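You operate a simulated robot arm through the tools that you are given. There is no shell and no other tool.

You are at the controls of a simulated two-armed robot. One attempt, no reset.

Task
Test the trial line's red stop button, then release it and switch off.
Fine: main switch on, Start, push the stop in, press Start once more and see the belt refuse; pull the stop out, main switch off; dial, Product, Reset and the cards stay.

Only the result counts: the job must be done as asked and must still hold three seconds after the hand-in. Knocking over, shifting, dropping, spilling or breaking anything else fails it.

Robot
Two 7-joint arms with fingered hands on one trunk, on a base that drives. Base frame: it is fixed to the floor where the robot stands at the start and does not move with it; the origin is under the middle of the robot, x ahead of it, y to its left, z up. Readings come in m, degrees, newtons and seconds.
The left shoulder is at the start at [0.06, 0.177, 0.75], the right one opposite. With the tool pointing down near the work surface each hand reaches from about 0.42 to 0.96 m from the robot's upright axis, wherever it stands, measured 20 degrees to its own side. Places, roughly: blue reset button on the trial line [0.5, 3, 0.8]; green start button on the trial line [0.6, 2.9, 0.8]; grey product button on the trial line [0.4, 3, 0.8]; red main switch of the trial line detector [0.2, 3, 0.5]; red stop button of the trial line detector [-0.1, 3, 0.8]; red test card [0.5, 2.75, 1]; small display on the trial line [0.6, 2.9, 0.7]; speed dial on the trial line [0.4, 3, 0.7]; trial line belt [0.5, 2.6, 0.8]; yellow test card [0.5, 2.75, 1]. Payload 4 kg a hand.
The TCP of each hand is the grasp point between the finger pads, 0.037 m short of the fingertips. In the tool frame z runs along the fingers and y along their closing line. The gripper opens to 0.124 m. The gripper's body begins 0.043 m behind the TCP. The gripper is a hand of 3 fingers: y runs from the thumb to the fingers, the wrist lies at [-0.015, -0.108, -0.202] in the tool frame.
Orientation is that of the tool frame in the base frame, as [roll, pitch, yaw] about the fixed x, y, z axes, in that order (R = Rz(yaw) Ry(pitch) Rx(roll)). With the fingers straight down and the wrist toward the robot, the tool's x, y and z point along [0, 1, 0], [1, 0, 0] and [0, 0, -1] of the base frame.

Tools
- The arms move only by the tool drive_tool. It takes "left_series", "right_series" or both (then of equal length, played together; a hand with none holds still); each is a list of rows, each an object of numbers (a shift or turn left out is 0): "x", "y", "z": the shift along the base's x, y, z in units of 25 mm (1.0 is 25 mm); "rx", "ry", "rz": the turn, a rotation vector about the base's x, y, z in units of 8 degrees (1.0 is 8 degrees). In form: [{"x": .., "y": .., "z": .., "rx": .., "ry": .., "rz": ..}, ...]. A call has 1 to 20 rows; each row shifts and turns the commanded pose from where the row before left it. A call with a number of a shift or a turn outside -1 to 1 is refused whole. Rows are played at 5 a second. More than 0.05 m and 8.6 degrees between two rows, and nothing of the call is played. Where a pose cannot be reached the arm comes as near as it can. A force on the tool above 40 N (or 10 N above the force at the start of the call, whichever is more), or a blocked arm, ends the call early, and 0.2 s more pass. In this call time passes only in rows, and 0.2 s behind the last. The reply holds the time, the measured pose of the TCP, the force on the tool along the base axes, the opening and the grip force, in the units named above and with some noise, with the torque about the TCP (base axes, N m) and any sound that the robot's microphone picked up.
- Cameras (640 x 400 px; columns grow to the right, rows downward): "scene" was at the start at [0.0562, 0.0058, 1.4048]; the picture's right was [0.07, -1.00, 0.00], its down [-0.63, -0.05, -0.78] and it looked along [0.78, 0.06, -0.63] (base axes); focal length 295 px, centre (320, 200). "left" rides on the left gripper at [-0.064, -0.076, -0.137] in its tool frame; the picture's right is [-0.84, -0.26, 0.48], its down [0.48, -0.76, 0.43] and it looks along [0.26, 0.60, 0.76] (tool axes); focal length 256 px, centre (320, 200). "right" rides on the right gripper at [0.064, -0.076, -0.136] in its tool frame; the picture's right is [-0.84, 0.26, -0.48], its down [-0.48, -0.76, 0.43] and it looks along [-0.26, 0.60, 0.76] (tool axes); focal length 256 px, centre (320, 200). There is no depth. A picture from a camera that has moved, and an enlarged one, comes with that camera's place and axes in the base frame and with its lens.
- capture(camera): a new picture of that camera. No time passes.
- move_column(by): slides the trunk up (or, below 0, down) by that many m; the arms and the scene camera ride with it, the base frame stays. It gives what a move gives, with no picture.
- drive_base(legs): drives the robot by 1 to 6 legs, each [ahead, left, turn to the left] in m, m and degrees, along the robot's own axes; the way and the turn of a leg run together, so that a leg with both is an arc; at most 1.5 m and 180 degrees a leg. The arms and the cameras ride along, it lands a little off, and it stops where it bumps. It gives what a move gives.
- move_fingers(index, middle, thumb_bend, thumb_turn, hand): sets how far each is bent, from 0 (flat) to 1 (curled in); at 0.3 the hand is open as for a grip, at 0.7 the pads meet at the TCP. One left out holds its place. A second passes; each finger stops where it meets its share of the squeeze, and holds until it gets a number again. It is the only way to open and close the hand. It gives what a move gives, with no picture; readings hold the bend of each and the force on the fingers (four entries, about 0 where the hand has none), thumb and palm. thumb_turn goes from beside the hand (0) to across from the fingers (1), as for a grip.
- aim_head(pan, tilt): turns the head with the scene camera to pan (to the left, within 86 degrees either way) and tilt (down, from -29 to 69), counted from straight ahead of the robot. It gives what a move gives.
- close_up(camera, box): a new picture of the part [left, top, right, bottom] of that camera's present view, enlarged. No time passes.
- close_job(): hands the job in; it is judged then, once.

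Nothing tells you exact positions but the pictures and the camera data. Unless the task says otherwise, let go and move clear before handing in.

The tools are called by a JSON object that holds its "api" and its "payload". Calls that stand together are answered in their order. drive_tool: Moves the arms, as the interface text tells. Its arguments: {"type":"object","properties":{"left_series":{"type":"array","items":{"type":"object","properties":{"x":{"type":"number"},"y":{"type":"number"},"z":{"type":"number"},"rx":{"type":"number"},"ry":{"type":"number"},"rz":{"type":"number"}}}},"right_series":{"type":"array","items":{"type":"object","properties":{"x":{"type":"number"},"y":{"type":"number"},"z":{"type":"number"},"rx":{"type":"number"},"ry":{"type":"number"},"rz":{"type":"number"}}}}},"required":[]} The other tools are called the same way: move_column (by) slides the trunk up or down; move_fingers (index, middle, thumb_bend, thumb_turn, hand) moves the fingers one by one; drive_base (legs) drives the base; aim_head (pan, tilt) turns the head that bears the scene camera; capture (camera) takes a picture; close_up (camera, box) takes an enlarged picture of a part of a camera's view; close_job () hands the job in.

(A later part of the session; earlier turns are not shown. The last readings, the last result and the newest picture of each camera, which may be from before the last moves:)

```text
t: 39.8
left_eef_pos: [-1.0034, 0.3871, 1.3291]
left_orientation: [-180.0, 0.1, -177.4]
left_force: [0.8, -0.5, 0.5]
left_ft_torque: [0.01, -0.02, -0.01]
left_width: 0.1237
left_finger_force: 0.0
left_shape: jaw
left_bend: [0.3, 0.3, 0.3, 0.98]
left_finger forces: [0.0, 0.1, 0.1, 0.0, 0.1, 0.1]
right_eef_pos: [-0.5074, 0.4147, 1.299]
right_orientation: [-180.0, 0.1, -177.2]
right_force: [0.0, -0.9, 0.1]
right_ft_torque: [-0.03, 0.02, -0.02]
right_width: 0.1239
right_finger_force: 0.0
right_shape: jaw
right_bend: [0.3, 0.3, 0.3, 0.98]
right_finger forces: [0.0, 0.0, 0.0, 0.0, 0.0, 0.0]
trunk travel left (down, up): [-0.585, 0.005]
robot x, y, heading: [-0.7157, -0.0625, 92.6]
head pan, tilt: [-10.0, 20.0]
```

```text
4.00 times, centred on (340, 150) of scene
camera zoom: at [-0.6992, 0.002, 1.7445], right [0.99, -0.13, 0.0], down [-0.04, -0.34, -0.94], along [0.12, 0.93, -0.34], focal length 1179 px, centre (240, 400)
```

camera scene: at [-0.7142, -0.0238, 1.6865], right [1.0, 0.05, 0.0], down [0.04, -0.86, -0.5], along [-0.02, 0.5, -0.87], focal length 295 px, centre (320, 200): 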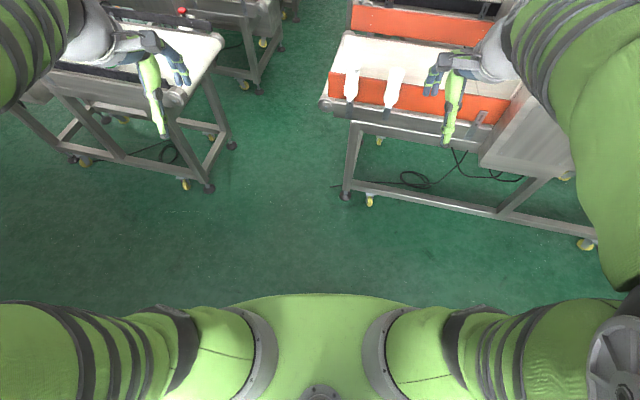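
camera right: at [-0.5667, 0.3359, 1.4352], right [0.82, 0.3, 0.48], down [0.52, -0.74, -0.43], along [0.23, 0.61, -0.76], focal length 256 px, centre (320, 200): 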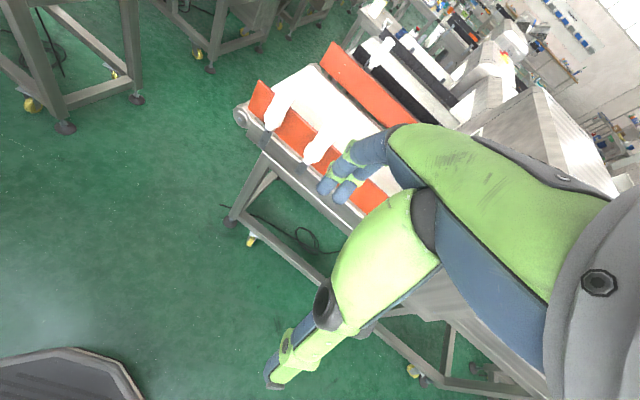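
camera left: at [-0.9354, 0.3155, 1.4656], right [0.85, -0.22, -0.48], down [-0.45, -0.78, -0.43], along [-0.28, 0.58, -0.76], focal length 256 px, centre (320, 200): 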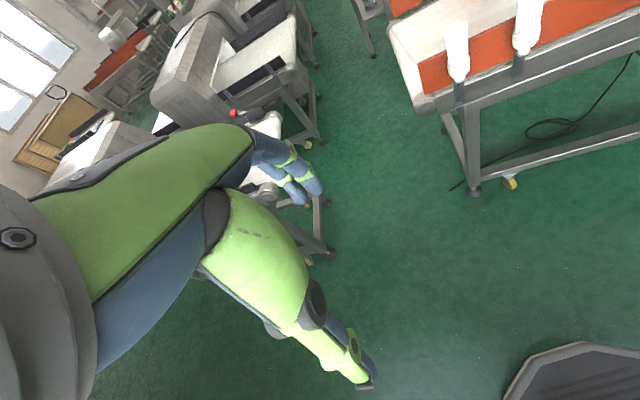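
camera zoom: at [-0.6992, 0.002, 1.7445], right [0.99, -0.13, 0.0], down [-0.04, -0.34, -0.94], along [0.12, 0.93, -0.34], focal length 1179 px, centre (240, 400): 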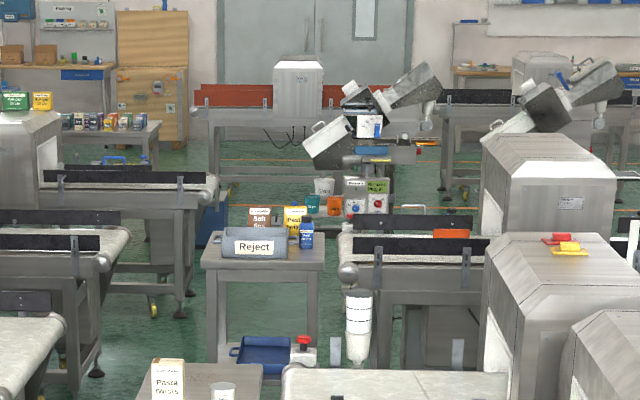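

The small table pinches this aisle to about 0.3 m at table height, so this route looks too tight. I go back along my aisle to the right side to inspect the gaps by the right-hand machines.

{"api": "drive_base", "payload": {"legs": [[0, -0.6, -2.6], [-0.3, 0, 0], [0, -1.4, 0], [0, -0.9, 0]]}}

{"api": "aim_head", "payload": {"pan": 0, "tilt": 25}}

{"api": "capture", "payload": {"camera": "scene"}}

{"api": "aim_head", "payload": {"pan": -45, "tilt": 25}}

{"api": "capture", "payload": {"camera": "scene"}}

{"api": "aim_head", "payload": {"pan": 40, "tilt": 25}}

{"api": "capture", "payload": {"camera": "scene"}}

```text
t: 55.8
left_eef_pos: [1.9231, 0.1105, 1.3293]
left_orientation: [-179.9, 0.1, 180.0]
left_force: [0.8, 0.3, 0.3]
left_ft_torque: [-0.04, -0.04, -0.03]
left_width: 0.1235
left_finger_force: 0.1
left_shape: jaw
left_bend: [0.3, 0.3, 0.3, 0.98]
left_finger forces: [0.0, 0.0, 0.0, 0.0, 0.1, 0.0]
right_eef_pos: [2.4201, 0.1149, 1.2993]
right_orientation: [-179.9, 0.2, -179.8]
right_force: [0.3, 0.7, -0.3]
right_ft_torque: [-0.01, -0.01, -0.02]
right_width: 0.1234
right_finger_force: 0.1
right_shape: jaw
right_bend: [0.3, 0.3, 0.3, 0.98]
right_finger forces: [0.0, 0.0, 0.1, 0.0, 0.0, 0.0]
trunk travel left (down, up): [-0.585, 0.005]
robot x, y, heading: [2.1888, -0.3484, 90.0]
head pan, tilt: [-10.0, 20.0]
```

```text
t: 56.5
left_eef_pos: [1.9238, 0.111, 1.3295]
left_orientation: [-179.8, 0.1, -180.0]
left_force: [0.1, 0.2, 0.7]
left_ft_torque: [-0.04, 0.0, 0.0]
left_width: 0.1234
left_finger_force: 0.0
left_shape: jaw
left_bend: [0.3, 0.3, 0.3, 0.98]
left_finger forces: [0.0, 0.0, 0.1, 0.0, 0.0, 0.1]
right_eef_pos: [2.4191, 0.1151, 1.2986]
right_orientation: [-179.9, 0.1, -179.9]
right_force: [0.7, 0.1, 0.0]
right_ft_torque: [0.01, -0.01, -0.02]
right_width: 0.1235
right_finger_force: 0.1
right_shape: jaw
right_bend: [0.3, 0.3, 0.3, 0.98]
right_finger forces: [0.0, 0.0, 0.0, 0.1, 0.0, 0.0]
trunk travel left (down, up): [-0.585, 0.005]
robot x, y, heading: [2.1905, -0.3505, 90.0]
head pan, tilt: [0.0, 25.0]
```

```text
taken
camera scene: at [2.1917, -0.2872, 1.7365], right [1.0, 0.0, 0.0], down [0.0, -0.42, -0.91], along [0.0, 0.91, -0.42], focal length 295 px, centre (320, 200)
```

scene: 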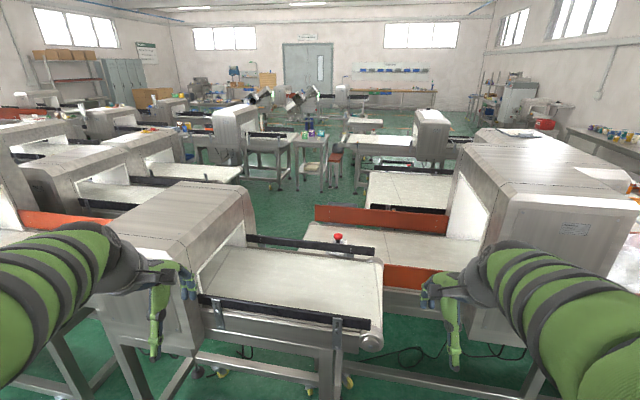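

```text
t: 57.6
left_eef_pos: [1.9218, 0.1109, 1.3293]
left_orientation: [-179.9, 0.1, -180.0]
left_force: [-0.7, -0.8, 0.7]
left_ft_torque: [0.0, 0.03, -0.01]
left_width: 0.1237
left_finger_force: 0.0
left_shape: jaw
left_bend: [0.3, 0.3, 0.3, 0.98]
left_finger forces: [0.0, 0.0, 0.0, 0.0, 0.0, 0.1]
right_eef_pos: [2.4199, 0.1162, 1.2989]
right_orientation: [-179.9, 0.1, -180.0]
right_force: [-0.1, -0.9, -0.5]
right_ft_torque: [0.0, -0.01, 0.02]
right_width: 0.1238
right_finger_force: 0.1
right_shape: jaw
right_bend: [0.3, 0.3, 0.3, 0.98]
right_finger forces: [0.1, 0.1, 0.0, 0.0, 0.0, 0.0]
trunk travel left (down, up): [-0.585, 0.005]
robot x, y, heading: [2.19, -0.3496, 90.4]
head pan, tilt: [-45.0, 25.0]
```

```text
taken
camera scene: at [2.2568, -0.3141, 1.7365], right [0.71, -0.71, 0.0], down [-0.3, -0.3, -0.91], along [0.64, 0.64, -0.42], focal length 295 px, centre (320, 200)
```

scene: 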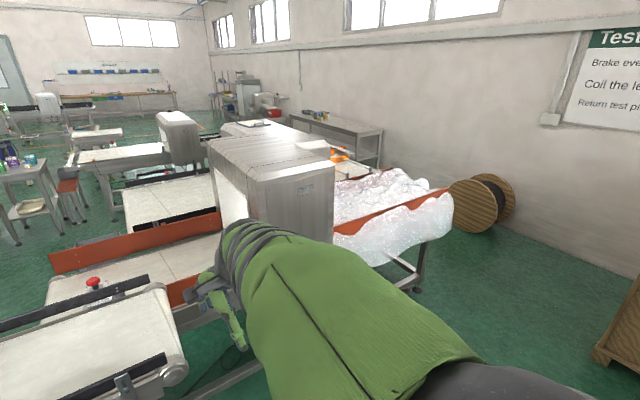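

```text
t: 59.2
left_eef_pos: [1.9224, 0.1114, 1.3292]
left_orientation: [-179.9, 0.1, 180.0]
left_force: [0.4, 1.4, 0.0]
left_ft_torque: [-0.03, -0.05, -0.01]
left_width: 0.1239
left_finger_force: 0.0
left_shape: jaw
left_bend: [0.3, 0.3, 0.3, 0.98]
left_finger forces: [0.1, 0.1, 0.0, 0.0, 0.0, 0.1]
right_eef_pos: [2.4183, 0.1147, 1.2978]
right_orientation: [-179.9, 0.1, -180.0]
right_force: [0.4, -0.3, 0.2]
right_ft_torque: [0.01, -0.01, 0.0]
right_width: 0.1239
right_finger_force: 0.1
right_shape: jaw
right_bend: [0.3, 0.3, 0.3, 0.98]
right_finger forces: [0.1, 0.0, 0.0, 0.0, 0.0, 0.0]
trunk travel left (down, up): [-0.585, 0.005]
robot x, y, heading: [2.1878, -0.3471, 90.1]
head pan, tilt: [40.0, 25.0]
```

```text
taken
camera scene: at [2.1325, -0.3087, 1.7365], right [0.77, 0.64, 0.0], down [0.27, -0.32, -0.91], along [-0.58, 0.69, -0.42], focal length 295 px, centre (320, 200)
```

scene: 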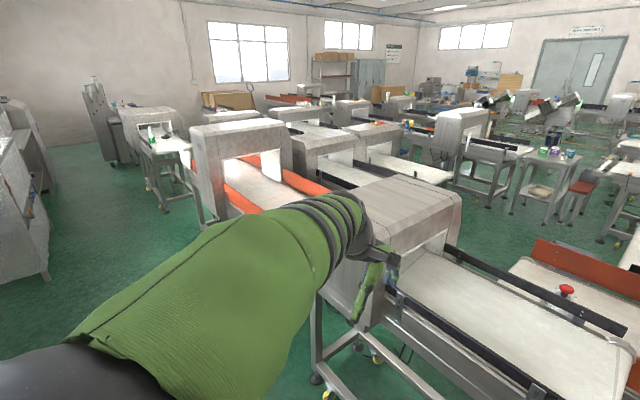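

R0/C2 block the middle, but between the second and third right-hand lines (y about 2.4–3.5) there is a wide east-west corridor that leads to the trial line's control side. I drive along the aisle to its east end (x about 4.85) and look north.

{"api": "drive_base", "payload": {"legs": [[0.1, -1.3, 0], [0, -1.35, 0]]}}

{"api": "aim_head", "payload": {"pan": 0, "tilt": 30}}

{"api": "capture", "payload": {"camera": "scene"}}

{"api": "aim_head", "payload": {"pan": 30, "tilt": 25}}

{"api": "capture", "payload": {"camera": "scene"}}

```text
t: 72.1
left_eef_pos: [4.5586, 0.2258, 1.329]
left_orientation: [-179.9, 0.1, -178.5]
left_force: [-0.1, 0.2, 0.6]
left_ft_torque: [0.01, 0.03, 0.02]
left_width: 0.1235
left_finger_force: 0.0
left_shape: jaw
left_bend: [0.3, 0.3, 0.3, 0.98]
left_finger forces: [0.0, 0.1, 0.1, 0.0, 0.0, 0.0]
right_eef_pos: [5.0556, 0.2426, 1.2988]
right_orientation: [-179.9, 0.1, -178.5]
right_force: [0.0, 0.3, -0.2]
right_ft_torque: [0.01, 0.01, -0.03]
right_width: 0.1239
right_finger_force: 0.0
right_shape: jaw
right_bend: [0.3, 0.3, 0.3, 0.98]
right_finger forces: [0.0, 0.0, 0.0, 0.0, 0.1, 0.0]
trunk travel left (down, up): [-0.585, 0.005]
robot x, y, heading: [4.8377, -0.2273, 91.1]
head pan, tilt: [40.0, 25.0]
```

```text
t: 73.1
left_eef_pos: [4.5592, 0.2256, 1.3303]
left_orientation: [-179.8, 0.1, -178.6]
left_force: [0.8, 0.7, 0.0]
left_ft_torque: [-0.01, 0.03, 0.02]
left_width: 0.1238
left_finger_force: 0.1
left_shape: jaw
left_bend: [0.3, 0.3, 0.3, 0.98]
left_finger forces: [0.0, 0.0, 0.0, 0.1, 0.0, 0.0]
right_eef_pos: [5.0546, 0.2425, 1.2989]
right_orientation: [-179.9, 0.0, -178.5]
right_force: [0.5, 0.2, 0.3]
right_ft_torque: [0.02, 0.04, -0.01]
right_width: 0.1238
right_finger_force: 0.1
right_shape: jaw
right_bend: [0.3, 0.3, 0.3, 0.98]
right_finger forces: [0.0, 0.1, 0.0, 0.0, 0.0, 0.1]
trunk travel left (down, up): [-0.585, 0.005]
robot x, y, heading: [4.8363, -0.2263, 91.3]
head pan, tilt: [0.0, 30.0]
```

```text
taken
camera scene: at [4.8377, -0.1676, 1.7286], right [1.0, 0.02, 0.0], down [0.01, -0.5, -0.87], along [-0.02, 0.87, -0.5], focal length 295 px, centre (320, 200)
```

scene: 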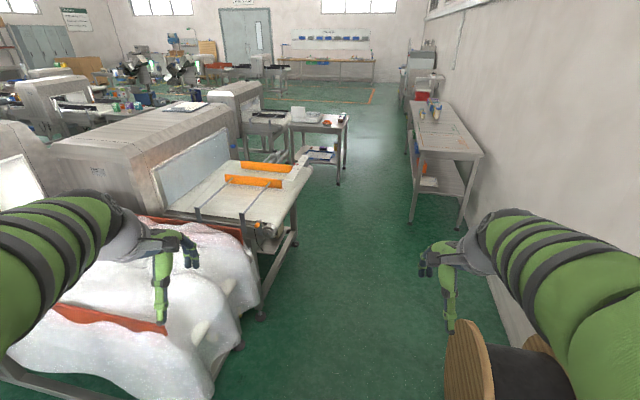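

```text
t: 74.1
left_eef_pos: [4.5591, 0.2246, 1.3295]
left_orientation: [-179.9, 0.0, -178.7]
left_force: [-0.3, -0.5, 0.1]
left_ft_torque: [-0.01, 0.04, -0.03]
left_width: 0.1237
left_finger_force: 0.0
left_shape: jaw
left_bend: [0.3, 0.3, 0.3, 0.98]
left_finger forces: [0.0, 0.1, 0.0, 0.0, 0.1, 0.0]
right_eef_pos: [5.0561, 0.2431, 1.2995]
right_orientation: [-179.9, 0.2, -178.5]
right_force: [0.0, 0.4, 0.0]
right_ft_torque: [0.03, 0.01, 0.0]
right_width: 0.1236
right_finger_force: 0.1
right_shape: jaw
right_bend: [0.3, 0.3, 0.3, 0.98]
right_finger forces: [0.0, 0.1, 0.0, 0.1, 0.1, 0.0]
trunk travel left (down, up): [-0.585, 0.005]
robot x, y, heading: [4.8374, -0.229, 91.4]
head pan, tilt: [30.0, 25.0]
```

```text
taken
camera scene: at [4.7921, -0.1793, 1.7365], right [0.85, 0.52, 0.0], down [0.22, -0.36, -0.91], along [-0.47, 0.77, -0.42], focal length 295 px, centre (320, 200)
```

scene: 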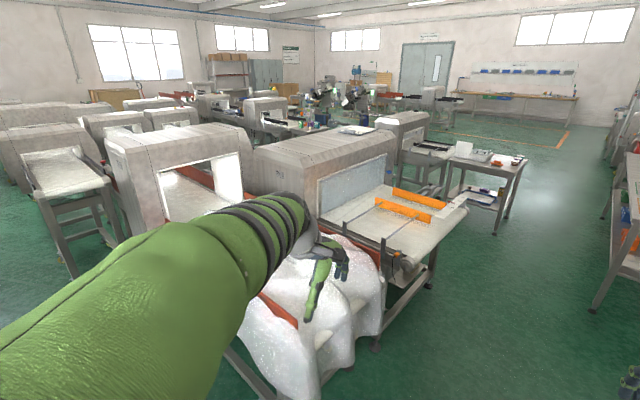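

The east corridor is about 0.9 m between the bag line and the spool and then opens out. I drive north past them to (5.0, 2.2) and look west along the corridor.

{"api": "drive_base", "payload": {"legs": [[0.5, -0.12, -1.3], [0.9, 0, 0], [1.0, -0.1, 0]]}}

{"api": "aim_head", "payload": {"pan": 75, "tilt": 28}}

{"api": "capture", "payload": {"camera": "scene"}}

{"api": "aim_head", "payload": {"pan": 40, "tilt": 25}}

{"api": "capture", "payload": {"camera": "scene"}}

```text
t: 86.3
left_eef_pos: [4.7548, 2.6397, 1.3289]
left_orientation: [-179.8, 0.1, 179.9]
left_force: [-0.1, 0.2, 0.2]
left_ft_torque: [-0.01, 0.0, 0.0]
left_width: 0.1235
left_finger_force: 0.0
left_shape: jaw
left_bend: [0.3, 0.3, 0.3, 0.98]
left_finger forces: [0.0, 0.0, 0.1, 0.0, 0.0, 0.0]
right_eef_pos: [5.2514, 2.6449, 1.2992]
right_orientation: [-179.9, 0.1, -180.0]
right_force: [-0.2, -0.3, 0.7]
right_ft_torque: [0.01, 0.01, 0.0]
right_width: 0.1238
right_finger_force: 0.0
right_shape: jaw
right_bend: [0.3, 0.3, 0.3, 0.98]
right_finger forces: [0.0, 0.2, 0.0, 0.1, 0.0, 0.0]
trunk travel left (down, up): [-0.585, 0.005]
robot x, y, heading: [5.0241, 2.1814, 89.9]
head pan, tilt: [30.0, 25.0]
```

```text
t: 87.4
left_eef_pos: [4.7555, 2.6397, 1.3296]
left_orientation: [-179.9, 0.1, 180.0]
left_force: [0.4, 0.5, -0.4]
left_ft_torque: [-0.01, -0.03, -0.02]
left_width: 0.1237
left_finger_force: 0.1
left_shape: jaw
left_bend: [0.3, 0.3, 0.3, 0.98]
left_finger forces: [0.1, 0.1, 0.0, 0.0, 0.0, 0.0]
right_eef_pos: [5.2519, 2.6446, 1.2985]
right_orientation: [-179.9, 0.1, -180.0]
right_force: [0.8, 0.8, 0.3]
right_ft_torque: [0.0, -0.01, 0.01]
right_width: 0.1237
right_finger_force: 0.1
right_shape: jaw
right_bend: [0.3, 0.3, 0.3, 0.98]
right_finger forces: [0.0, 0.1, 0.0, 0.0, 0.0, 0.0]
trunk travel left (down, up): [-0.585, 0.005]
robot x, y, heading: [5.0262, 2.181, 89.9]
head pan, tilt: [75.0, 28.0]
```

```text
taken
camera scene: at [4.9357, 2.1729, 1.7317], right [0.26, 0.97, 0.0], down [0.45, -0.12, -0.88], along [-0.85, 0.23, -0.47], focal length 295 px, centre (320, 200)
```

scene: 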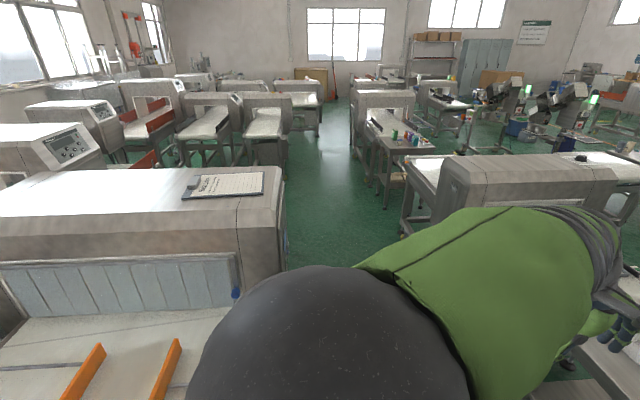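

```text
t: 88.4
left_eef_pos: [4.7557, 2.6392, 1.3286]
left_orientation: [-179.9, 0.1, -180.0]
left_force: [0.1, 0.4, -0.4]
left_ft_torque: [0.02, 0.0, -0.01]
left_width: 0.1238
left_finger_force: 0.0
left_shape: jaw
left_bend: [0.3, 0.3, 0.3, 0.98]
left_finger forces: [0.1, 0.1, 0.0, 0.0, 0.1, 0.0]
right_eef_pos: [5.2526, 2.643, 1.298]
right_orientation: [-180.0, 0.0, -180.0]
right_force: [-0.7, -0.3, -0.2]
right_ft_torque: [-0.02, -0.04, 0.03]
right_width: 0.1238
right_finger_force: 0.1
right_shape: jaw
right_bend: [0.3, 0.3, 0.3, 0.98]
right_finger forces: [0.1, 0.0, 0.1, 0.0, 0.0, 0.0]
trunk travel left (down, up): [-0.585, 0.005]
robot x, y, heading: [5.0251, 2.176, 89.8]
head pan, tilt: [40.0, 25.0]
```

```text
taken
camera scene: at [4.9645, 2.2198, 1.7365], right [0.77, 0.64, 0.0], down [0.27, -0.32, -0.91], along [-0.58, 0.69, -0.42], focal length 295 px, centre (320, 200)
```

scene: 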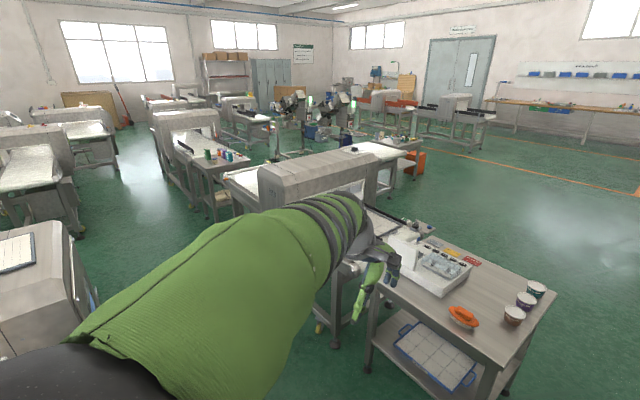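

The corridor between these lines is about 1 m wide and leads straight to the gap behind the trial line. I turn west and drive along it.

{"api": "drive_base", "payload": {"legs": [[0.42, 0, 0], [0, 0, 81], [1.4, 0, 0]]}}

{"api": "aim_head", "payload": {"pan": 0, "tilt": 28}}

{"api": "capture", "payload": {"camera": "scene"}}

{"api": "close_up", "payload": {"camera": "scene", "box": [220, 60, 420, 185]}}

```text
t: 101.0
left_eef_pos: [3.1279, 2.6971, 1.3282]
left_orientation: [-179.9, 0.1, -101.5]
left_force: [0.7, 0.8, 0.4]
left_ft_torque: [0.01, -0.01, 0.03]
left_width: 0.1238
left_finger_force: 0.1
left_shape: jaw
left_bend: [0.3, 0.3, 0.3, 0.98]
left_finger forces: [0.1, 0.0, 0.0, 0.1, 0.0, 0.0]
right_eef_pos: [3.2238, 3.1864, 1.2982]
right_orientation: [-179.9, 0.1, -101.5]
right_force: [0.1, -0.3, -0.6]
right_ft_torque: [0.01, 0.01, 0.02]
right_width: 0.124
right_finger_force: 0.2
right_shape: jaw
right_bend: [0.3, 0.3, 0.3, 0.98]
right_finger forces: [0.0, 0.0, 0.1, 0.1, 0.0, 0.0]
trunk travel left (down, up): [-0.585, 0.005]
robot x, y, heading: [3.6358, 2.8723, 168.2]
head pan, tilt: [40.0, 25.0]
```

```text
t: 102.0
left_eef_pos: [3.1268, 2.699, 1.3292]
left_orientation: [-179.9, 0.1, -101.6]
left_force: [0.3, 0.6, 0.4]
left_ft_torque: [0.01, 0.01, 0.02]
left_width: 0.1234
left_finger_force: 0.1
left_shape: jaw
left_bend: [0.3, 0.3, 0.3, 0.98]
left_finger forces: [0.0, 0.0, 0.0, 0.0, 0.0, 0.1]
right_eef_pos: [3.2232, 3.1856, 1.2994]
right_orientation: [-179.8, 0.1, -101.5]
right_force: [0.1, 0.4, -0.8]
right_ft_torque: [0.01, 0.0, 0.02]
right_width: 0.1237
right_finger_force: 0.0
right_shape: jaw
right_bend: [0.3, 0.3, 0.3, 0.98]
right_finger forces: [0.1, 0.0, 0.0, 0.1, 0.1, 0.0]
trunk travel left (down, up): [-0.585, 0.005]
robot x, y, heading: [3.6358, 2.8692, 168.3]
head pan, tilt: [0.0, 28.0]
```

```text
taken
camera scene: at [3.5732, 2.8807, 1.7317], right [0.2, 0.98, 0.0], down [0.46, -0.09, -0.88], along [-0.87, 0.18, -0.47], focal length 295 px, centre (320, 200)
```

scene: 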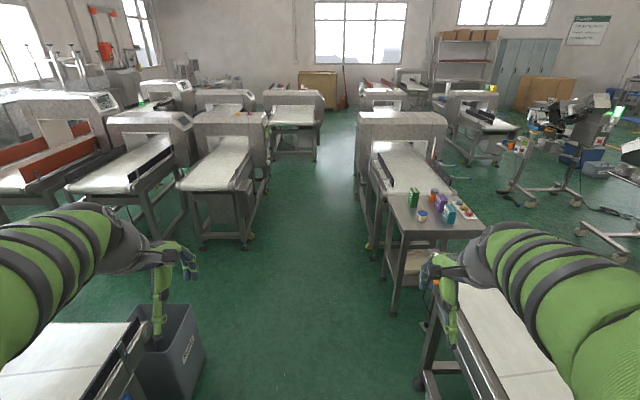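

```text
3.20 times, centred on (320, 122) of scene
camera zoom: at [3.5732, 2.8807, 1.7317], right [0.2, 0.98, 0.0], down [0.46, -0.09, -0.88], along [-0.87, 0.18, -0.47], focal length 943 px, centre (320, 448)
```

zoom: 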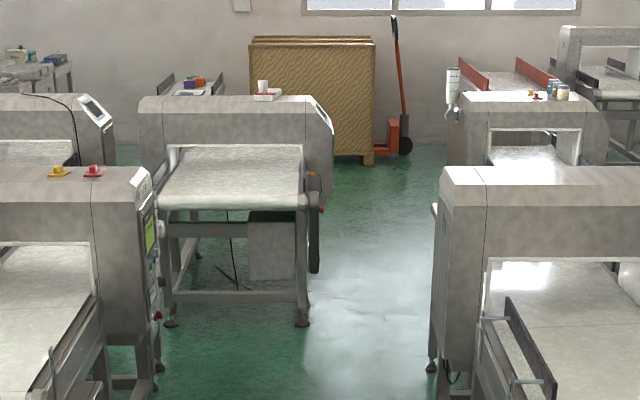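

The corridor is wide and I now see the trial box with both cards on top and a panel with a green display on its north face. I drive on to just east of the trial box and look at the panel.

{"api": "drive_base", "payload": {"legs": [[1.3, 0, 0], [0.9, 0, 0]]}}

{"api": "aim_head", "payload": {"pan": 20, "tilt": 30}}

{"api": "capture", "payload": {"camera": "scene"}}

{"api": "close_up", "payload": {"camera": "scene", "box": [220, 100, 420, 225]}}

```text
t: 113.0
left_eef_pos: [0.9411, 3.104, 1.3277]
left_orientation: [-179.9, 0.1, -100.4]
left_force: [0.3, 0.1, 0.0]
left_ft_torque: [-0.02, -0.02, 0.0]
left_width: 0.1236
left_finger_force: 0.0
left_shape: jaw
left_bend: [0.3, 0.3, 0.3, 0.98]
left_finger forces: [0.0, 0.1, 0.0, 0.1, 0.0, 0.0]
right_eef_pos: [1.0244, 3.5935, 1.2988]
right_orientation: [-179.8, 0.1, -100.2]
right_force: [-1.0, 0.4, -1.0]
right_ft_torque: [-0.02, 0.01, -0.04]
right_width: 0.1238
right_finger_force: 0.0
right_shape: jaw
right_bend: [0.3, 0.3, 0.3, 0.98]
right_finger forces: [0.0, 0.0, 0.0, 0.1, 0.0, 0.1]
trunk travel left (down, up): [-0.585, 0.005]
robot x, y, heading: [1.4434, 3.2844, 169.6]
head pan, tilt: [0.0, 28.0]
```

```text
t: 113.9
left_eef_pos: [0.942, 3.1029, 1.3298]
left_orientation: [-179.9, 0.0, -100.3]
left_force: [-0.3, -0.4, 0.1]
left_ft_torque: [-0.01, 0.01, 0.03]
left_width: 0.1237
left_finger_force: 0.0
left_shape: jaw
left_bend: [0.3, 0.3, 0.3, 0.98]
left_finger forces: [0.1, 0.0, 0.0, 0.1, 0.1, 0.0]
right_eef_pos: [1.0263, 3.5939, 1.2985]
right_orientation: [-179.9, 0.2, -100.2]
right_force: [1.0, -0.6, 0.0]
right_ft_torque: [0.02, -0.02, 0.0]
right_width: 0.1235
right_finger_force: 0.1
right_shape: jaw
right_bend: [0.3, 0.3, 0.3, 0.98]
right_finger forces: [0.0, 0.1, 0.1, 0.0, 0.0, 0.0]
trunk travel left (down, up): [-0.585, 0.005]
robot x, y, heading: [1.4411, 3.2877, 169.6]
head pan, tilt: [20.0, 30.0]
```

```text
taken
camera scene: at [1.3829, 3.2646, 1.7285], right [-0.17, 0.99, 0.0], down [0.49, 0.08, -0.87], along [-0.85, -0.14, -0.5], focal length 295 px, centre (320, 200)
```

scene: 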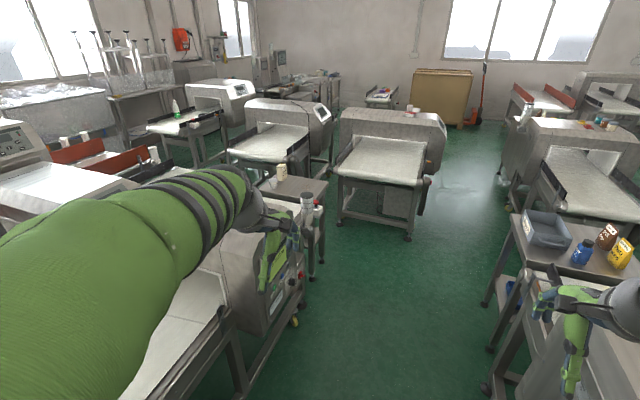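

```text
3.20 times, centred on (320, 162) of scene
camera zoom: at [1.3829, 3.2646, 1.7285], right [-0.17, 0.99, 0.0], down [0.49, 0.08, -0.87], along [-0.85, -0.14, -0.5], focal length 943 px, centre (320, 320)
```

zoom: 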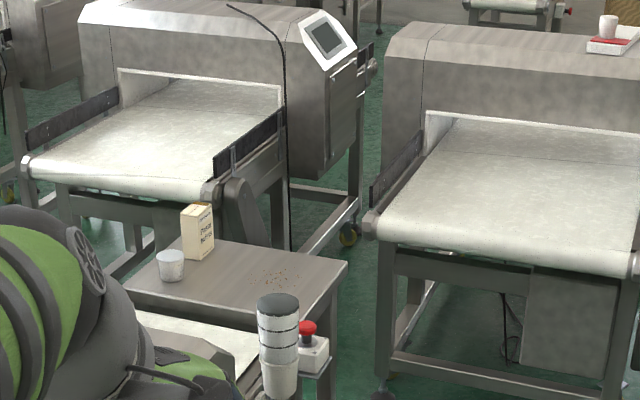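

I see the stop mushroom (facing up) on a small box beside the light tower at about (-0.11, 2.99). I drive in front of the panel and turn to face it.

{"api": "drive_base", "payload": {"legs": [[0.85, -0.06, 0], [0, 0, 90]]}}

{"api": "aim_head", "payload": {"pan": 0, "tilt": 50}}

{"api": "capture", "payload": {"camera": "scene"}}

{"api": "aim_head", "payload": {"pan": -45, "tilt": 45}}

{"api": "capture", "payload": {"camera": "scene"}}

{"api": "capture", "payload": {"camera": "left"}}

{"api": "capture", "payload": {"camera": "right"}}

```text
t: 122.3
left_eef_pos: [0.8097, 3.0074, 1.3295]
left_orientation: [-179.9, 0.1, -9.6]
left_force: [0.4, 0.9, -0.7]
left_ft_torque: [0.02, 0.02, 0.0]
left_width: 0.1239
left_finger_force: 0.1
left_shape: jaw
left_bend: [0.3, 0.3, 0.3, 0.98]
left_finger forces: [0.0, 0.0, 0.1, 0.1, 0.0, 0.1]
right_eef_pos: [0.3204, 3.0866, 1.2985]
right_orientation: [-179.9, 0.2, -9.7]
right_force: [-0.2, -0.2, 0.1]
right_ft_torque: [0.0, 0.03, -0.02]
right_width: 0.1237
right_finger_force: 0.1
right_shape: jaw
right_bend: [0.3, 0.3, 0.3, 0.98]
right_finger forces: [0.1, 0.0, 0.1, 0.0, 0.0, 0.0]
trunk travel left (down, up): [-0.585, 0.005]
robot x, y, heading: [0.6274, 3.5083, -99.9]
head pan, tilt: [20.0, 30.0]
```

```text
t: 123.1
left_eef_pos: [0.8104, 3.0071, 1.3305]
left_orientation: [-179.9, 0.2, -9.7]
left_force: [0.0, -0.2, -0.5]
left_ft_torque: [0.03, 0.02, -0.01]
left_width: 0.1238
left_finger_force: 0.0
left_shape: jaw
left_bend: [0.3, 0.3, 0.3, 0.98]
left_finger forces: [0.1, 0.0, 0.1, 0.0, 0.1, 0.0]
right_eef_pos: [0.319, 3.0869, 1.2994]
right_orientation: [-180.0, 0.1, -9.7]
right_force: [0.5, 0.1, -0.5]
right_ft_torque: [0.01, -0.02, -0.01]
right_width: 0.1237
right_finger_force: 0.0
right_shape: jaw
right_bend: [0.3, 0.3, 0.3, 0.98]
right_finger forces: [0.0, 0.1, 0.0, 0.0, 0.0, 0.0]
trunk travel left (down, up): [-0.585, 0.005]
robot x, y, heading: [0.622, 3.5066, -99.5]
head pan, tilt: [0.0, 50.0]
```

```text
taken
camera scene: at [0.6165, 3.4592, 1.6991], right [-0.99, 0.17, 0.0], down [0.13, 0.75, -0.64], along [-0.11, -0.63, -0.77], focal length 295 px, centre (320, 200)
```

scene: 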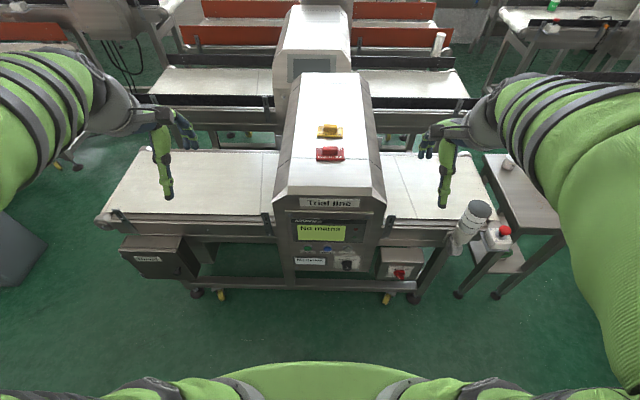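

```text
t: 124.2
left_eef_pos: [0.8095, 3.0076, 1.3294]
left_orientation: [-180.0, 0.1, -9.7]
left_force: [-0.3, -1.2, 0.1]
left_ft_torque: [-0.01, 0.02, 0.01]
left_width: 0.1236
left_finger_force: 0.1
left_shape: jaw
left_bend: [0.3, 0.3, 0.3, 0.98]
left_finger forces: [0.1, 0.0, 0.0, 0.0, 0.1, 0.0]
right_eef_pos: [0.3205, 3.0869, 1.2997]
right_orientation: [-179.8, 0.1, -9.7]
right_force: [0.6, 0.3, 0.1]
right_ft_torque: [-0.02, 0.0, -0.02]
right_width: 0.1236
right_finger_force: 0.1
right_shape: jaw
right_bend: [0.3, 0.3, 0.3, 0.98]
right_finger forces: [0.1, 0.0, 0.0, 0.0, 0.0, 0.0]
trunk travel left (down, up): [-0.585, 0.005]
robot x, y, heading: [0.6247, 3.5061, -100.1]
head pan, tilt: [-45.0, 45.0]
```

```text
taken
camera scene: at [0.5632, 3.4883, 1.7059], right [-0.58, 0.82, 0.0], down [0.58, 0.41, -0.71], along [-0.58, -0.41, -0.71], focal length 295 px, centre (320, 200)
```

scene: 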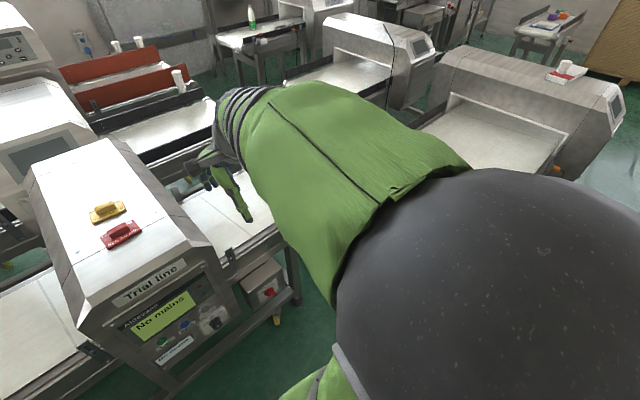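

```text
taken
camera left: at [0.7611, 3.0939, 1.4656], right [-0.78, 0.4, -0.48], down [0.6, 0.67, -0.43], along [0.15, -0.63, -0.76], focal length 256 px, centre (320, 200)
```

left: 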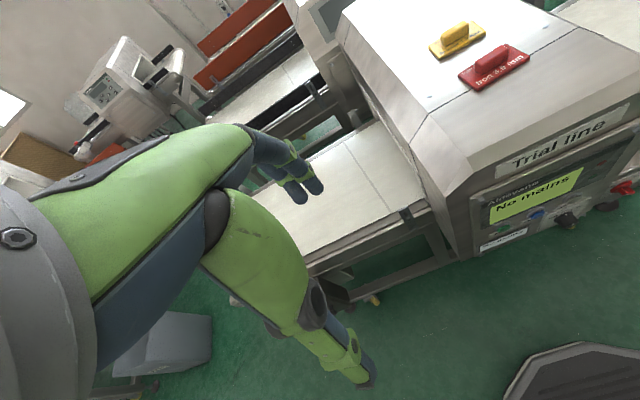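

```text
taken
camera right: at [0.3965, 3.1502, 1.4352], right [-0.87, -0.11, 0.48], down [-0.35, 0.83, -0.43], along [-0.35, -0.54, -0.76], focal length 256 px, centre (320, 200)
```

right: 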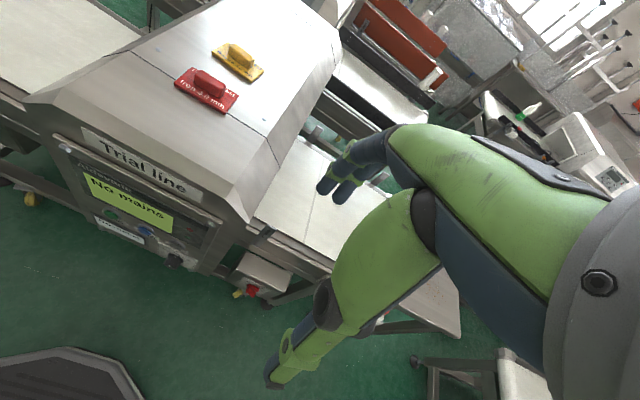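

Now the whole panel is in view: display reads "No mains", buttons below it, the red main switch on a grey box to the right and the stop by the light tower. I zoom in on each.

{"api": "aim_head", "payload": {"pan": 0, "tilt": 50}}

{"api": "close_up", "payload": {"camera": "scene", "box": [270, 190, 430, 290]}}

{"api": "close_up", "payload": {"camera": "scene", "box": [440, 190, 560, 265]}}

{"api": "close_up", "payload": {"camera": "scene", "box": [280, 220, 360, 270]}}

{"api": "close_up", "payload": {"camera": "left", "box": [460, 140, 640, 252]}}

{"api": "close_up", "payload": {"camera": "right", "box": [60, 150, 300, 300]}}

```text
t: 125.3
left_eef_pos: [0.8117, 3.0068, 1.3301]
left_orientation: [-179.9, 0.1, -9.6]
left_force: [0.6, 0.6, -0.3]
left_ft_torque: [-0.02, 0.03, 0.0]
left_width: 0.1237
left_finger_force: 0.1
left_shape: jaw
left_bend: [0.3, 0.3, 0.3, 0.98]
left_finger forces: [0.0, 0.0, 0.1, 0.1, 0.0, 0.1]
right_eef_pos: [0.32, 3.086, 1.2989]
right_orientation: [-179.8, 0.2, -9.7]
right_force: [0.2, -0.4, -0.3]
right_ft_torque: [0.02, 0.02, -0.03]
right_width: 0.1236
right_finger_force: 0.1
right_shape: jaw
right_bend: [0.3, 0.3, 0.3, 0.98]
right_finger forces: [0.0, 0.1, 0.1, 0.0, 0.0, 0.0]
trunk travel left (down, up): [-0.585, 0.005]
robot x, y, heading: [0.6207, 3.5031, -99.7]
head pan, tilt: [0.0, 50.0]
```

```text
4.00 times, centred on (350, 240) of scene
camera zoom: at [0.6164, 3.4593, 1.699], right [-0.99, 0.17, 0.0], down [0.13, 0.75, -0.64], along [-0.11, -0.63, -0.77], focal length 1179 px, centre (200, 40)
```

zoom: 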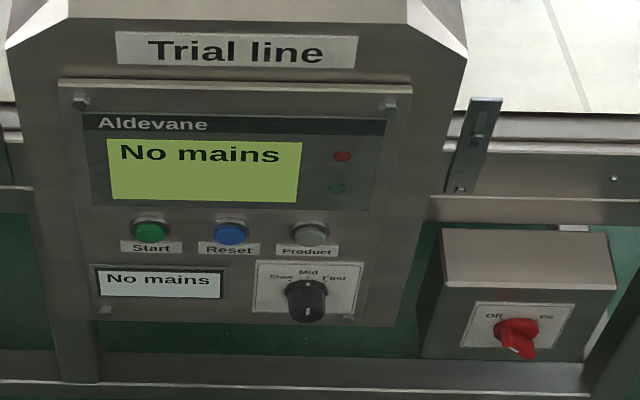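

```text
5.33 times, centred on (500, 228) of scene
camera zoom: at [0.6164, 3.4593, 1.699], right [-0.99, 0.17, 0.0], down [0.13, 0.75, -0.64], along [-0.11, -0.63, -0.77], focal length 1572 px, centre (-640, 53)
```

zoom: 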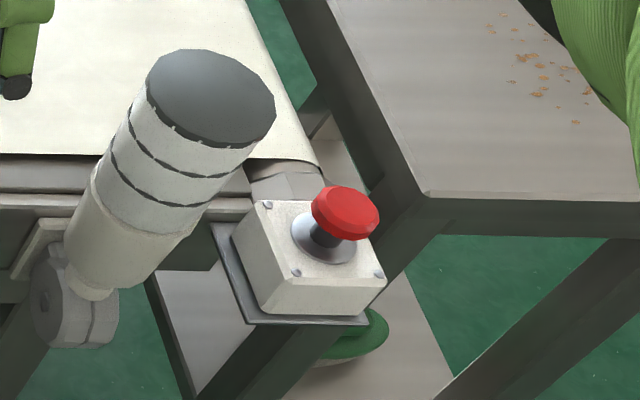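

```text
8.00 times, centred on (320, 245) of scene
camera zoom: at [0.6164, 3.4593, 1.699], right [-0.99, 0.17, 0.0], down [0.13, 0.75, -0.64], along [-0.11, -0.63, -0.77], focal length 2358 px, centre (320, -160)
```

zoom: 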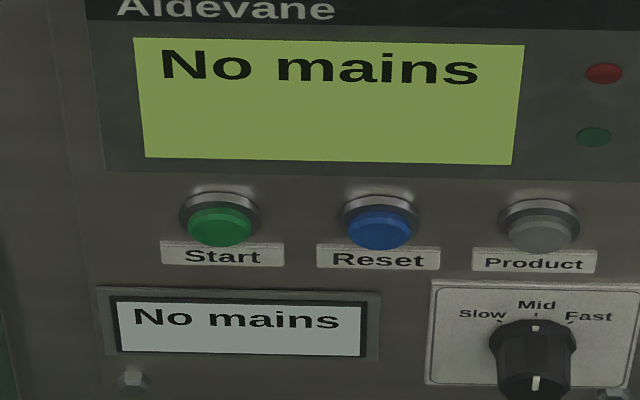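

```text
3.56 times, centred on (550, 196) of left
camera zoom: at [0.761, 3.0939, 1.4656], right [-0.78, 0.4, -0.48], down [0.6, 0.67, -0.43], along [0.15, -0.63, -0.76], focal length 910 px, centre (-498, 214)
```

zoom: 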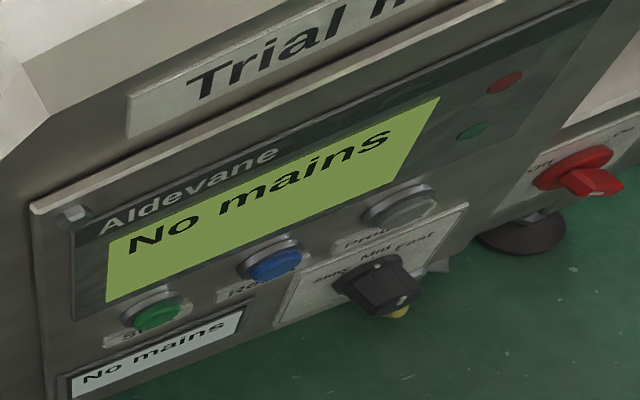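

```text
2.67 times, centred on (180, 225) of right
camera zoom: at [0.3965, 3.1502, 1.4352], right [-0.87, -0.11, 0.48], down [-0.35, 0.83, -0.43], along [-0.35, -0.54, -0.76], focal length 683 px, centre (693, 133)
```

zoom: 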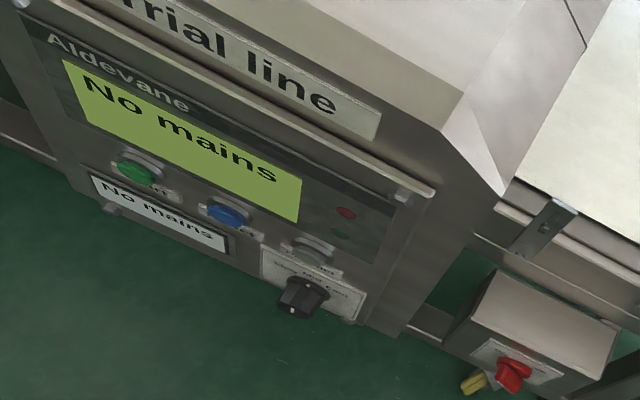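

Triangulated: Start tip ≈ (0.571, 2.946, 0.834), main switch ≈ (0.18, 2.957, 0.514), stop head ≈ (-0.148, 2.985, 0.81) facing up, panel normal ≈ (0.226, 0.974). I shift right 0.3 m and square up, so the left hand serves Start and the right hand serves the switch and the stop.

{"api": "drive_base", "payload": {"legs": [[0, -0.3, -3]]}}

{"api": "aim_head", "payload": {"pan": 0, "tilt": 50}}

{"api": "capture", "payload": {"camera": "scene"}}

{"api": "capture", "payload": {"camera": "right"}}

{"api": "close_up", "payload": {"camera": "scene", "box": [270, 230, 400, 310]}}

```text
t: 127.4
left_eef_pos: [0.4906, 3.0567, 1.3288]
left_orientation: [-179.9, 0.0, -12.7]
left_force: [-0.4, -1.3, 1.1]
left_ft_torque: [0.01, -0.04, 0.04]
left_width: 0.1236
left_finger_force: 0.0
left_shape: jaw
left_bend: [0.3, 0.3, 0.3, 0.98]
left_finger forces: [0.0, 0.0, 0.0, 0.1, 0.0, 0.0]
right_eef_pos: [0.0057, 3.1624, 1.2983]
right_orientation: [-179.8, 0.0, -12.7]
right_force: [0.4, 0.1, -0.2]
right_ft_torque: [0.05, -0.03, 0.0]
right_width: 0.1235
right_finger_force: 0.1
right_shape: jaw
right_bend: [0.3, 0.3, 0.3, 0.98]
right_finger forces: [0.0, 0.0, 0.0, 0.0, 0.1, 0.0]
trunk travel left (down, up): [-0.585, 0.005]
robot x, y, heading: [0.3312, 3.565, -102.6]
head pan, tilt: [0.0, 50.0]
```

```text
t: 128.0
left_eef_pos: [0.4919, 3.0558, 1.3282]
left_orientation: [-179.9, 0.2, -12.7]
left_force: [-1.0, -0.7, -0.1]
left_ft_torque: [-0.01, 0.0, 0.01]
left_width: 0.1236
left_finger_force: 0.0
left_shape: jaw
left_bend: [0.3, 0.3, 0.3, 0.98]
left_finger forces: [0.0, 0.0, 0.1, 0.0, 0.0, 0.0]
right_eef_pos: [0.0052, 3.1618, 1.2989]
right_orientation: [-179.8, 0.1, -12.8]
right_force: [-0.9, -0.1, -0.7]
right_ft_torque: [0.02, -0.02, -0.02]
right_width: 0.1237
right_finger_force: 0.2
right_shape: jaw
right_bend: [0.3, 0.3, 0.3, 0.98]
right_finger forces: [0.0, 0.0, 0.0, 0.1, 0.0, 0.0]
trunk travel left (down, up): [-0.585, 0.005]
robot x, y, heading: [0.3274, 3.5649, -102.7]
head pan, tilt: [0.0, 50.0]
```

```text
taken
camera scene: at [0.3213, 3.5183, 1.699], right [-0.98, 0.22, 0.0], down [0.17, 0.75, -0.64], along [-0.14, -0.63, -0.77], focal length 295 px, centre (320, 200)
```

scene: 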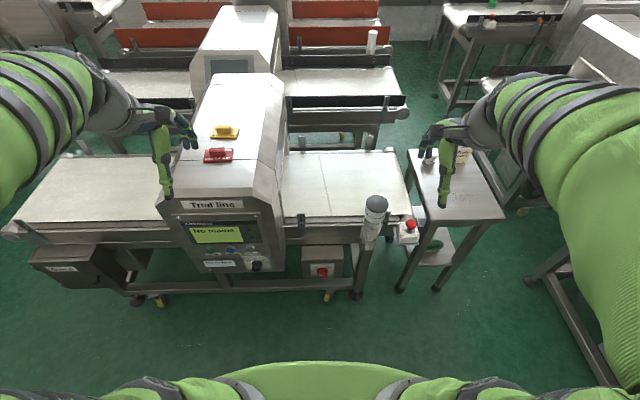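

```text
taken
camera right: at [0.0855, 3.2212, 1.4352], right [-0.87, -0.07, 0.48], down [-0.31, 0.85, -0.43], along [-0.38, -0.53, -0.76], focal length 256 px, centre (320, 200)
```

right: 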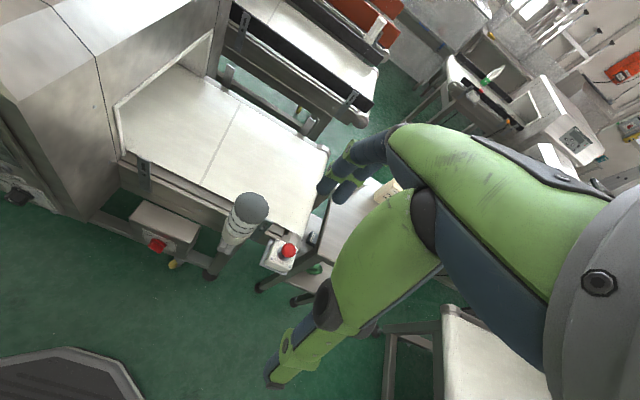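

```text
4.92 times, centred on (335, 270) of scene
camera zoom: at [0.3213, 3.5183, 1.699], right [-0.98, 0.22, 0.0], down [0.17, 0.75, -0.64], along [-0.14, -0.63, -0.77], focal length 1451 px, centre (246, -145)
```

zoom: 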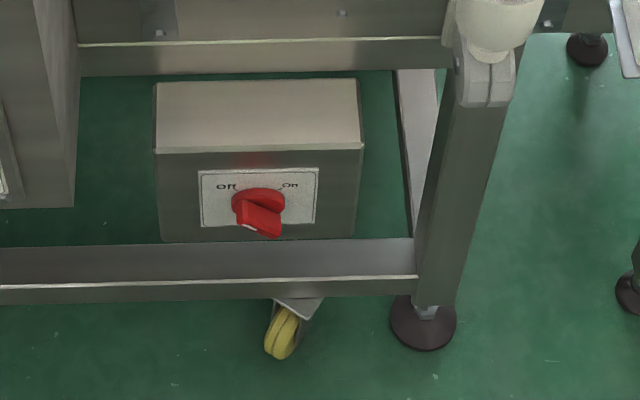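

The hands are parked high and all targets are now in easy reach. I pinch the left hand shut and bring it down and tilted forward in front of the panel, staying about 0.13 m off it.

{"api": "move_fingers", "payload": {"hand": "left", "index": 0.7, "middle": 0.7, "thumb_bend": 0.7, "thumb_turn": 1}}

{"api": "drive_tool", "payload": {"left_series": [{"x": 0.3, "y": 0.3, "z": -1, "rx": -0.975, "ry": 0.22}, {"x": 0.3, "y": 0.3, "z": -1, "rx": -0.975, "ry": 0.22}, {"x": 0.3, "y": 0.3, "z": -1, "rx": -0.975, "ry": 0.22}, {"x": 0.3, "y": 0.3, "z": -1, "rx": -0.975, "ry": 0.22}, {"x": 0.3, "y": 0.3, "z": -1, "rx": -0.975, "ry": 0.22}, {"x": 0.3, "y": 0.3, "z": -1, "rx": -0.975, "ry": 0.22}, {"x": 0.3, "y": 0.3, "z": -1, "rx": -0.975, "ry": 0.22}, {"x": 0.3, "y": 0.3, "z": -1, "rx": -0.49, "ry": 0.11}]}}

{"api": "capture", "payload": {"camera": "scene"}}

{"api": "capture", "payload": {"camera": "left"}}

```text
t: 129.0
left_eef_pos: [0.4904, 3.0563, 1.3291]
left_orientation: [-179.9, 0.1, -12.6]
left_force: [0.8, 0.5, 1.1]
left_ft_torque: [-0.02, 0.01, -0.01]
left_width: 0.0021
left_finger_force: 0.1
left_shape: fingers
left_bend: [0.7, 0.7, 0.7, 1.0]
left_finger forces: [0.1, 0.0, 0.0, 0.1, 0.0, 0.0]
right_eef_pos: [0.006, 3.1622, 1.2988]
right_orientation: [-179.9, 0.0, -12.8]
right_force: [-0.4, -0.7, 0.5]
right_ft_torque: [0.02, 0.02, -0.01]
right_width: 0.1238
right_finger_force: 0.0
right_shape: jaw
right_bend: [0.3, 0.3, 0.3, 0.98]
right_finger forces: [0.0, 0.0, 0.0, 0.0, 0.0, 0.0]
trunk travel left (down, up): [-0.585, 0.005]
robot x, y, heading: [0.3321, 3.5642, -102.6]
head pan, tilt: [0.0, 50.0]
```

```text
t: 131.0
left_eef_pos: [0.4622, 2.9647, 1.2704]
left_orientation: [114.5, -0.6, -27.5]
left_force: [0.2, -0.1, 0.1]
left_ft_torque: [0.01, 0.03, -0.01]
left_width: 0.002
left_finger_force: 0.0
left_shape: fingers
left_bend: [0.7, 0.7, 0.7, 1.0]
left_finger forces: [0.0, 0.1, 0.0, 0.0, 0.0, 0.1]
left hand out of reach, approached as far as the arm can: row 3, 4, 5, 6, 7, 8
right_eef_pos: [0.0089, 3.1621, 1.3009]
right_orientation: [180.0, 0.2, -12.6]
right_force: [0.1, -0.3, -0.5]
right_ft_torque: [-0.04, 0.04, 0.04]
right_width: 0.1238
right_finger_force: 0.1
right_shape: jaw
right_bend: [0.3, 0.3, 0.3, 0.98]
right_finger forces: [0.0, 0.0, 0.0, 0.1, 0.0, 0.1]
trunk travel left (down, up): [-0.585, 0.005]
robot x, y, heading: [0.328, 3.5643, -102.6]
head pan, tilt: [0.0, 50.0]
stopped in row 8 (left hand): the arm was blocked; the commanded pose is now the measured one
```

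```text
taken
camera scene: at [0.3249, 3.5188, 1.699], right [-0.98, 0.22, 0.0], down [0.17, 0.75, -0.64], along [-0.14, -0.63, -0.77], focal length 295 px, centre (320, 200)
```

scene: 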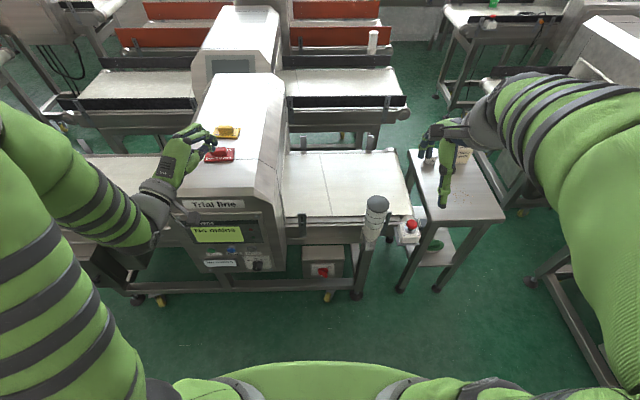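

```text
taken
camera left: at [0.4789, 3.1349, 1.257], right [-0.89, 0.09, -0.44], down [0.4, -0.3, -0.87], along [-0.21, -0.95, 0.23], focal length 256 px, centre (320, 200)
```

left: 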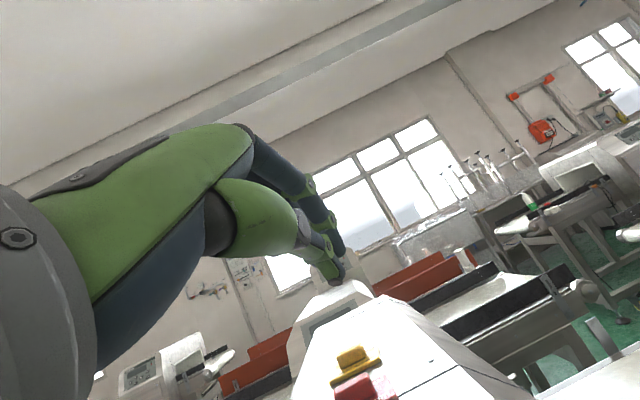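

The arm is too folded this close with the shoulder so high; a lower trunk will give it room. I first swing the left hand out to the east, clear of the box.

{"api": "drive_tool", "payload": {"left_series": [{"x": 0.9, "y": 0.5, "rz": 0.12}, {"x": 0.9, "y": 0.5, "rz": 0.12}, {"x": 0.9, "y": 0.5, "rz": 0.12}, {"x": 0.9, "y": 0.5, "rz": 0.12}, {"x": 0.9, "y": 0.5, "rz": 0.12}, {"x": 0.9, "y": 0.4, "rz": 0.12}, {"x": 0.9, "y": 0.4, "rz": 0.12}, {"x": 0.9, "y": 0.4, "rz": 0.12}, {"x": 0.9, "y": 0.4, "rz": 0.12}, {"x": 0.9, "y": 0.4, "rz": 0.12}, {"x": 0.9, "y": 0.2, "rz": 0.12}, {"x": 0.9, "y": 0.2, "rz": 0.12}, {"x": 0.9, "y": 0.2, "rz": 0.12}, {"x": 0.9, "y": 0.2, "rz": 0.12}, {"x": 0.9, "y": 0.2, "rz": 0.12}]}}

{"api": "capture", "payload": {"camera": "scene"}}

```text
t: 134.2
left_eef_pos: [0.8091, 3.0642, 1.275]
left_orientation: [114.6, -0.7, -13.1]
left_force: [-0.3, -0.3, 0.6]
left_ft_torque: [0.02, 0.0, 0.02]
left_width: 0.002
left_finger_force: 0.0
left_shape: fingers
left_bend: [0.7, 0.7, 0.7, 1.0]
left_finger forces: [0.0, 0.1, 0.1, 0.1, 0.1, 0.1]
left hand out of reach, approached as far as the arm can: row 1, 2, 3, 4, 5
right_eef_pos: [0.006, 3.1619, 1.2979]
right_orientation: [-179.9, 0.2, -12.8]
right_force: [-0.4, -0.7, 0.3]
right_ft_torque: [0.03, 0.01, -0.02]
right_width: 0.1237
right_finger_force: 0.1
right_shape: jaw
right_bend: [0.3, 0.3, 0.3, 0.98]
right_finger forces: [0.0, 0.0, 0.0, 0.0, 0.0, 0.0]
trunk travel left (down, up): [-0.585, 0.005]
robot x, y, heading: [0.3309, 3.5658, -102.7]
head pan, tilt: [0.0, 50.0]
```

```text
taken
camera scene: at [0.3215, 3.5186, 1.699], right [-0.98, 0.22, 0.0], down [0.17, 0.75, -0.64], along [-0.14, -0.63, -0.77], focal length 295 px, centre (320, 200)
```

scene: 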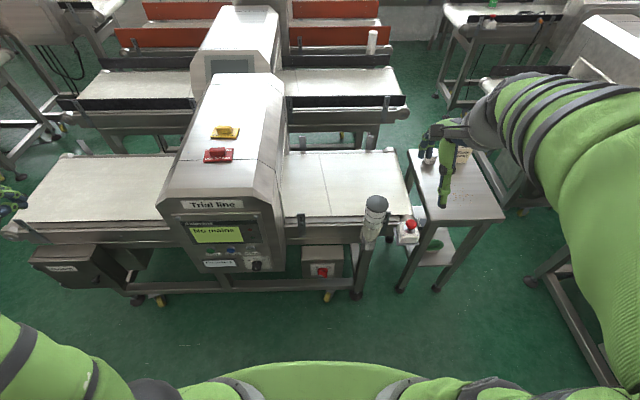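

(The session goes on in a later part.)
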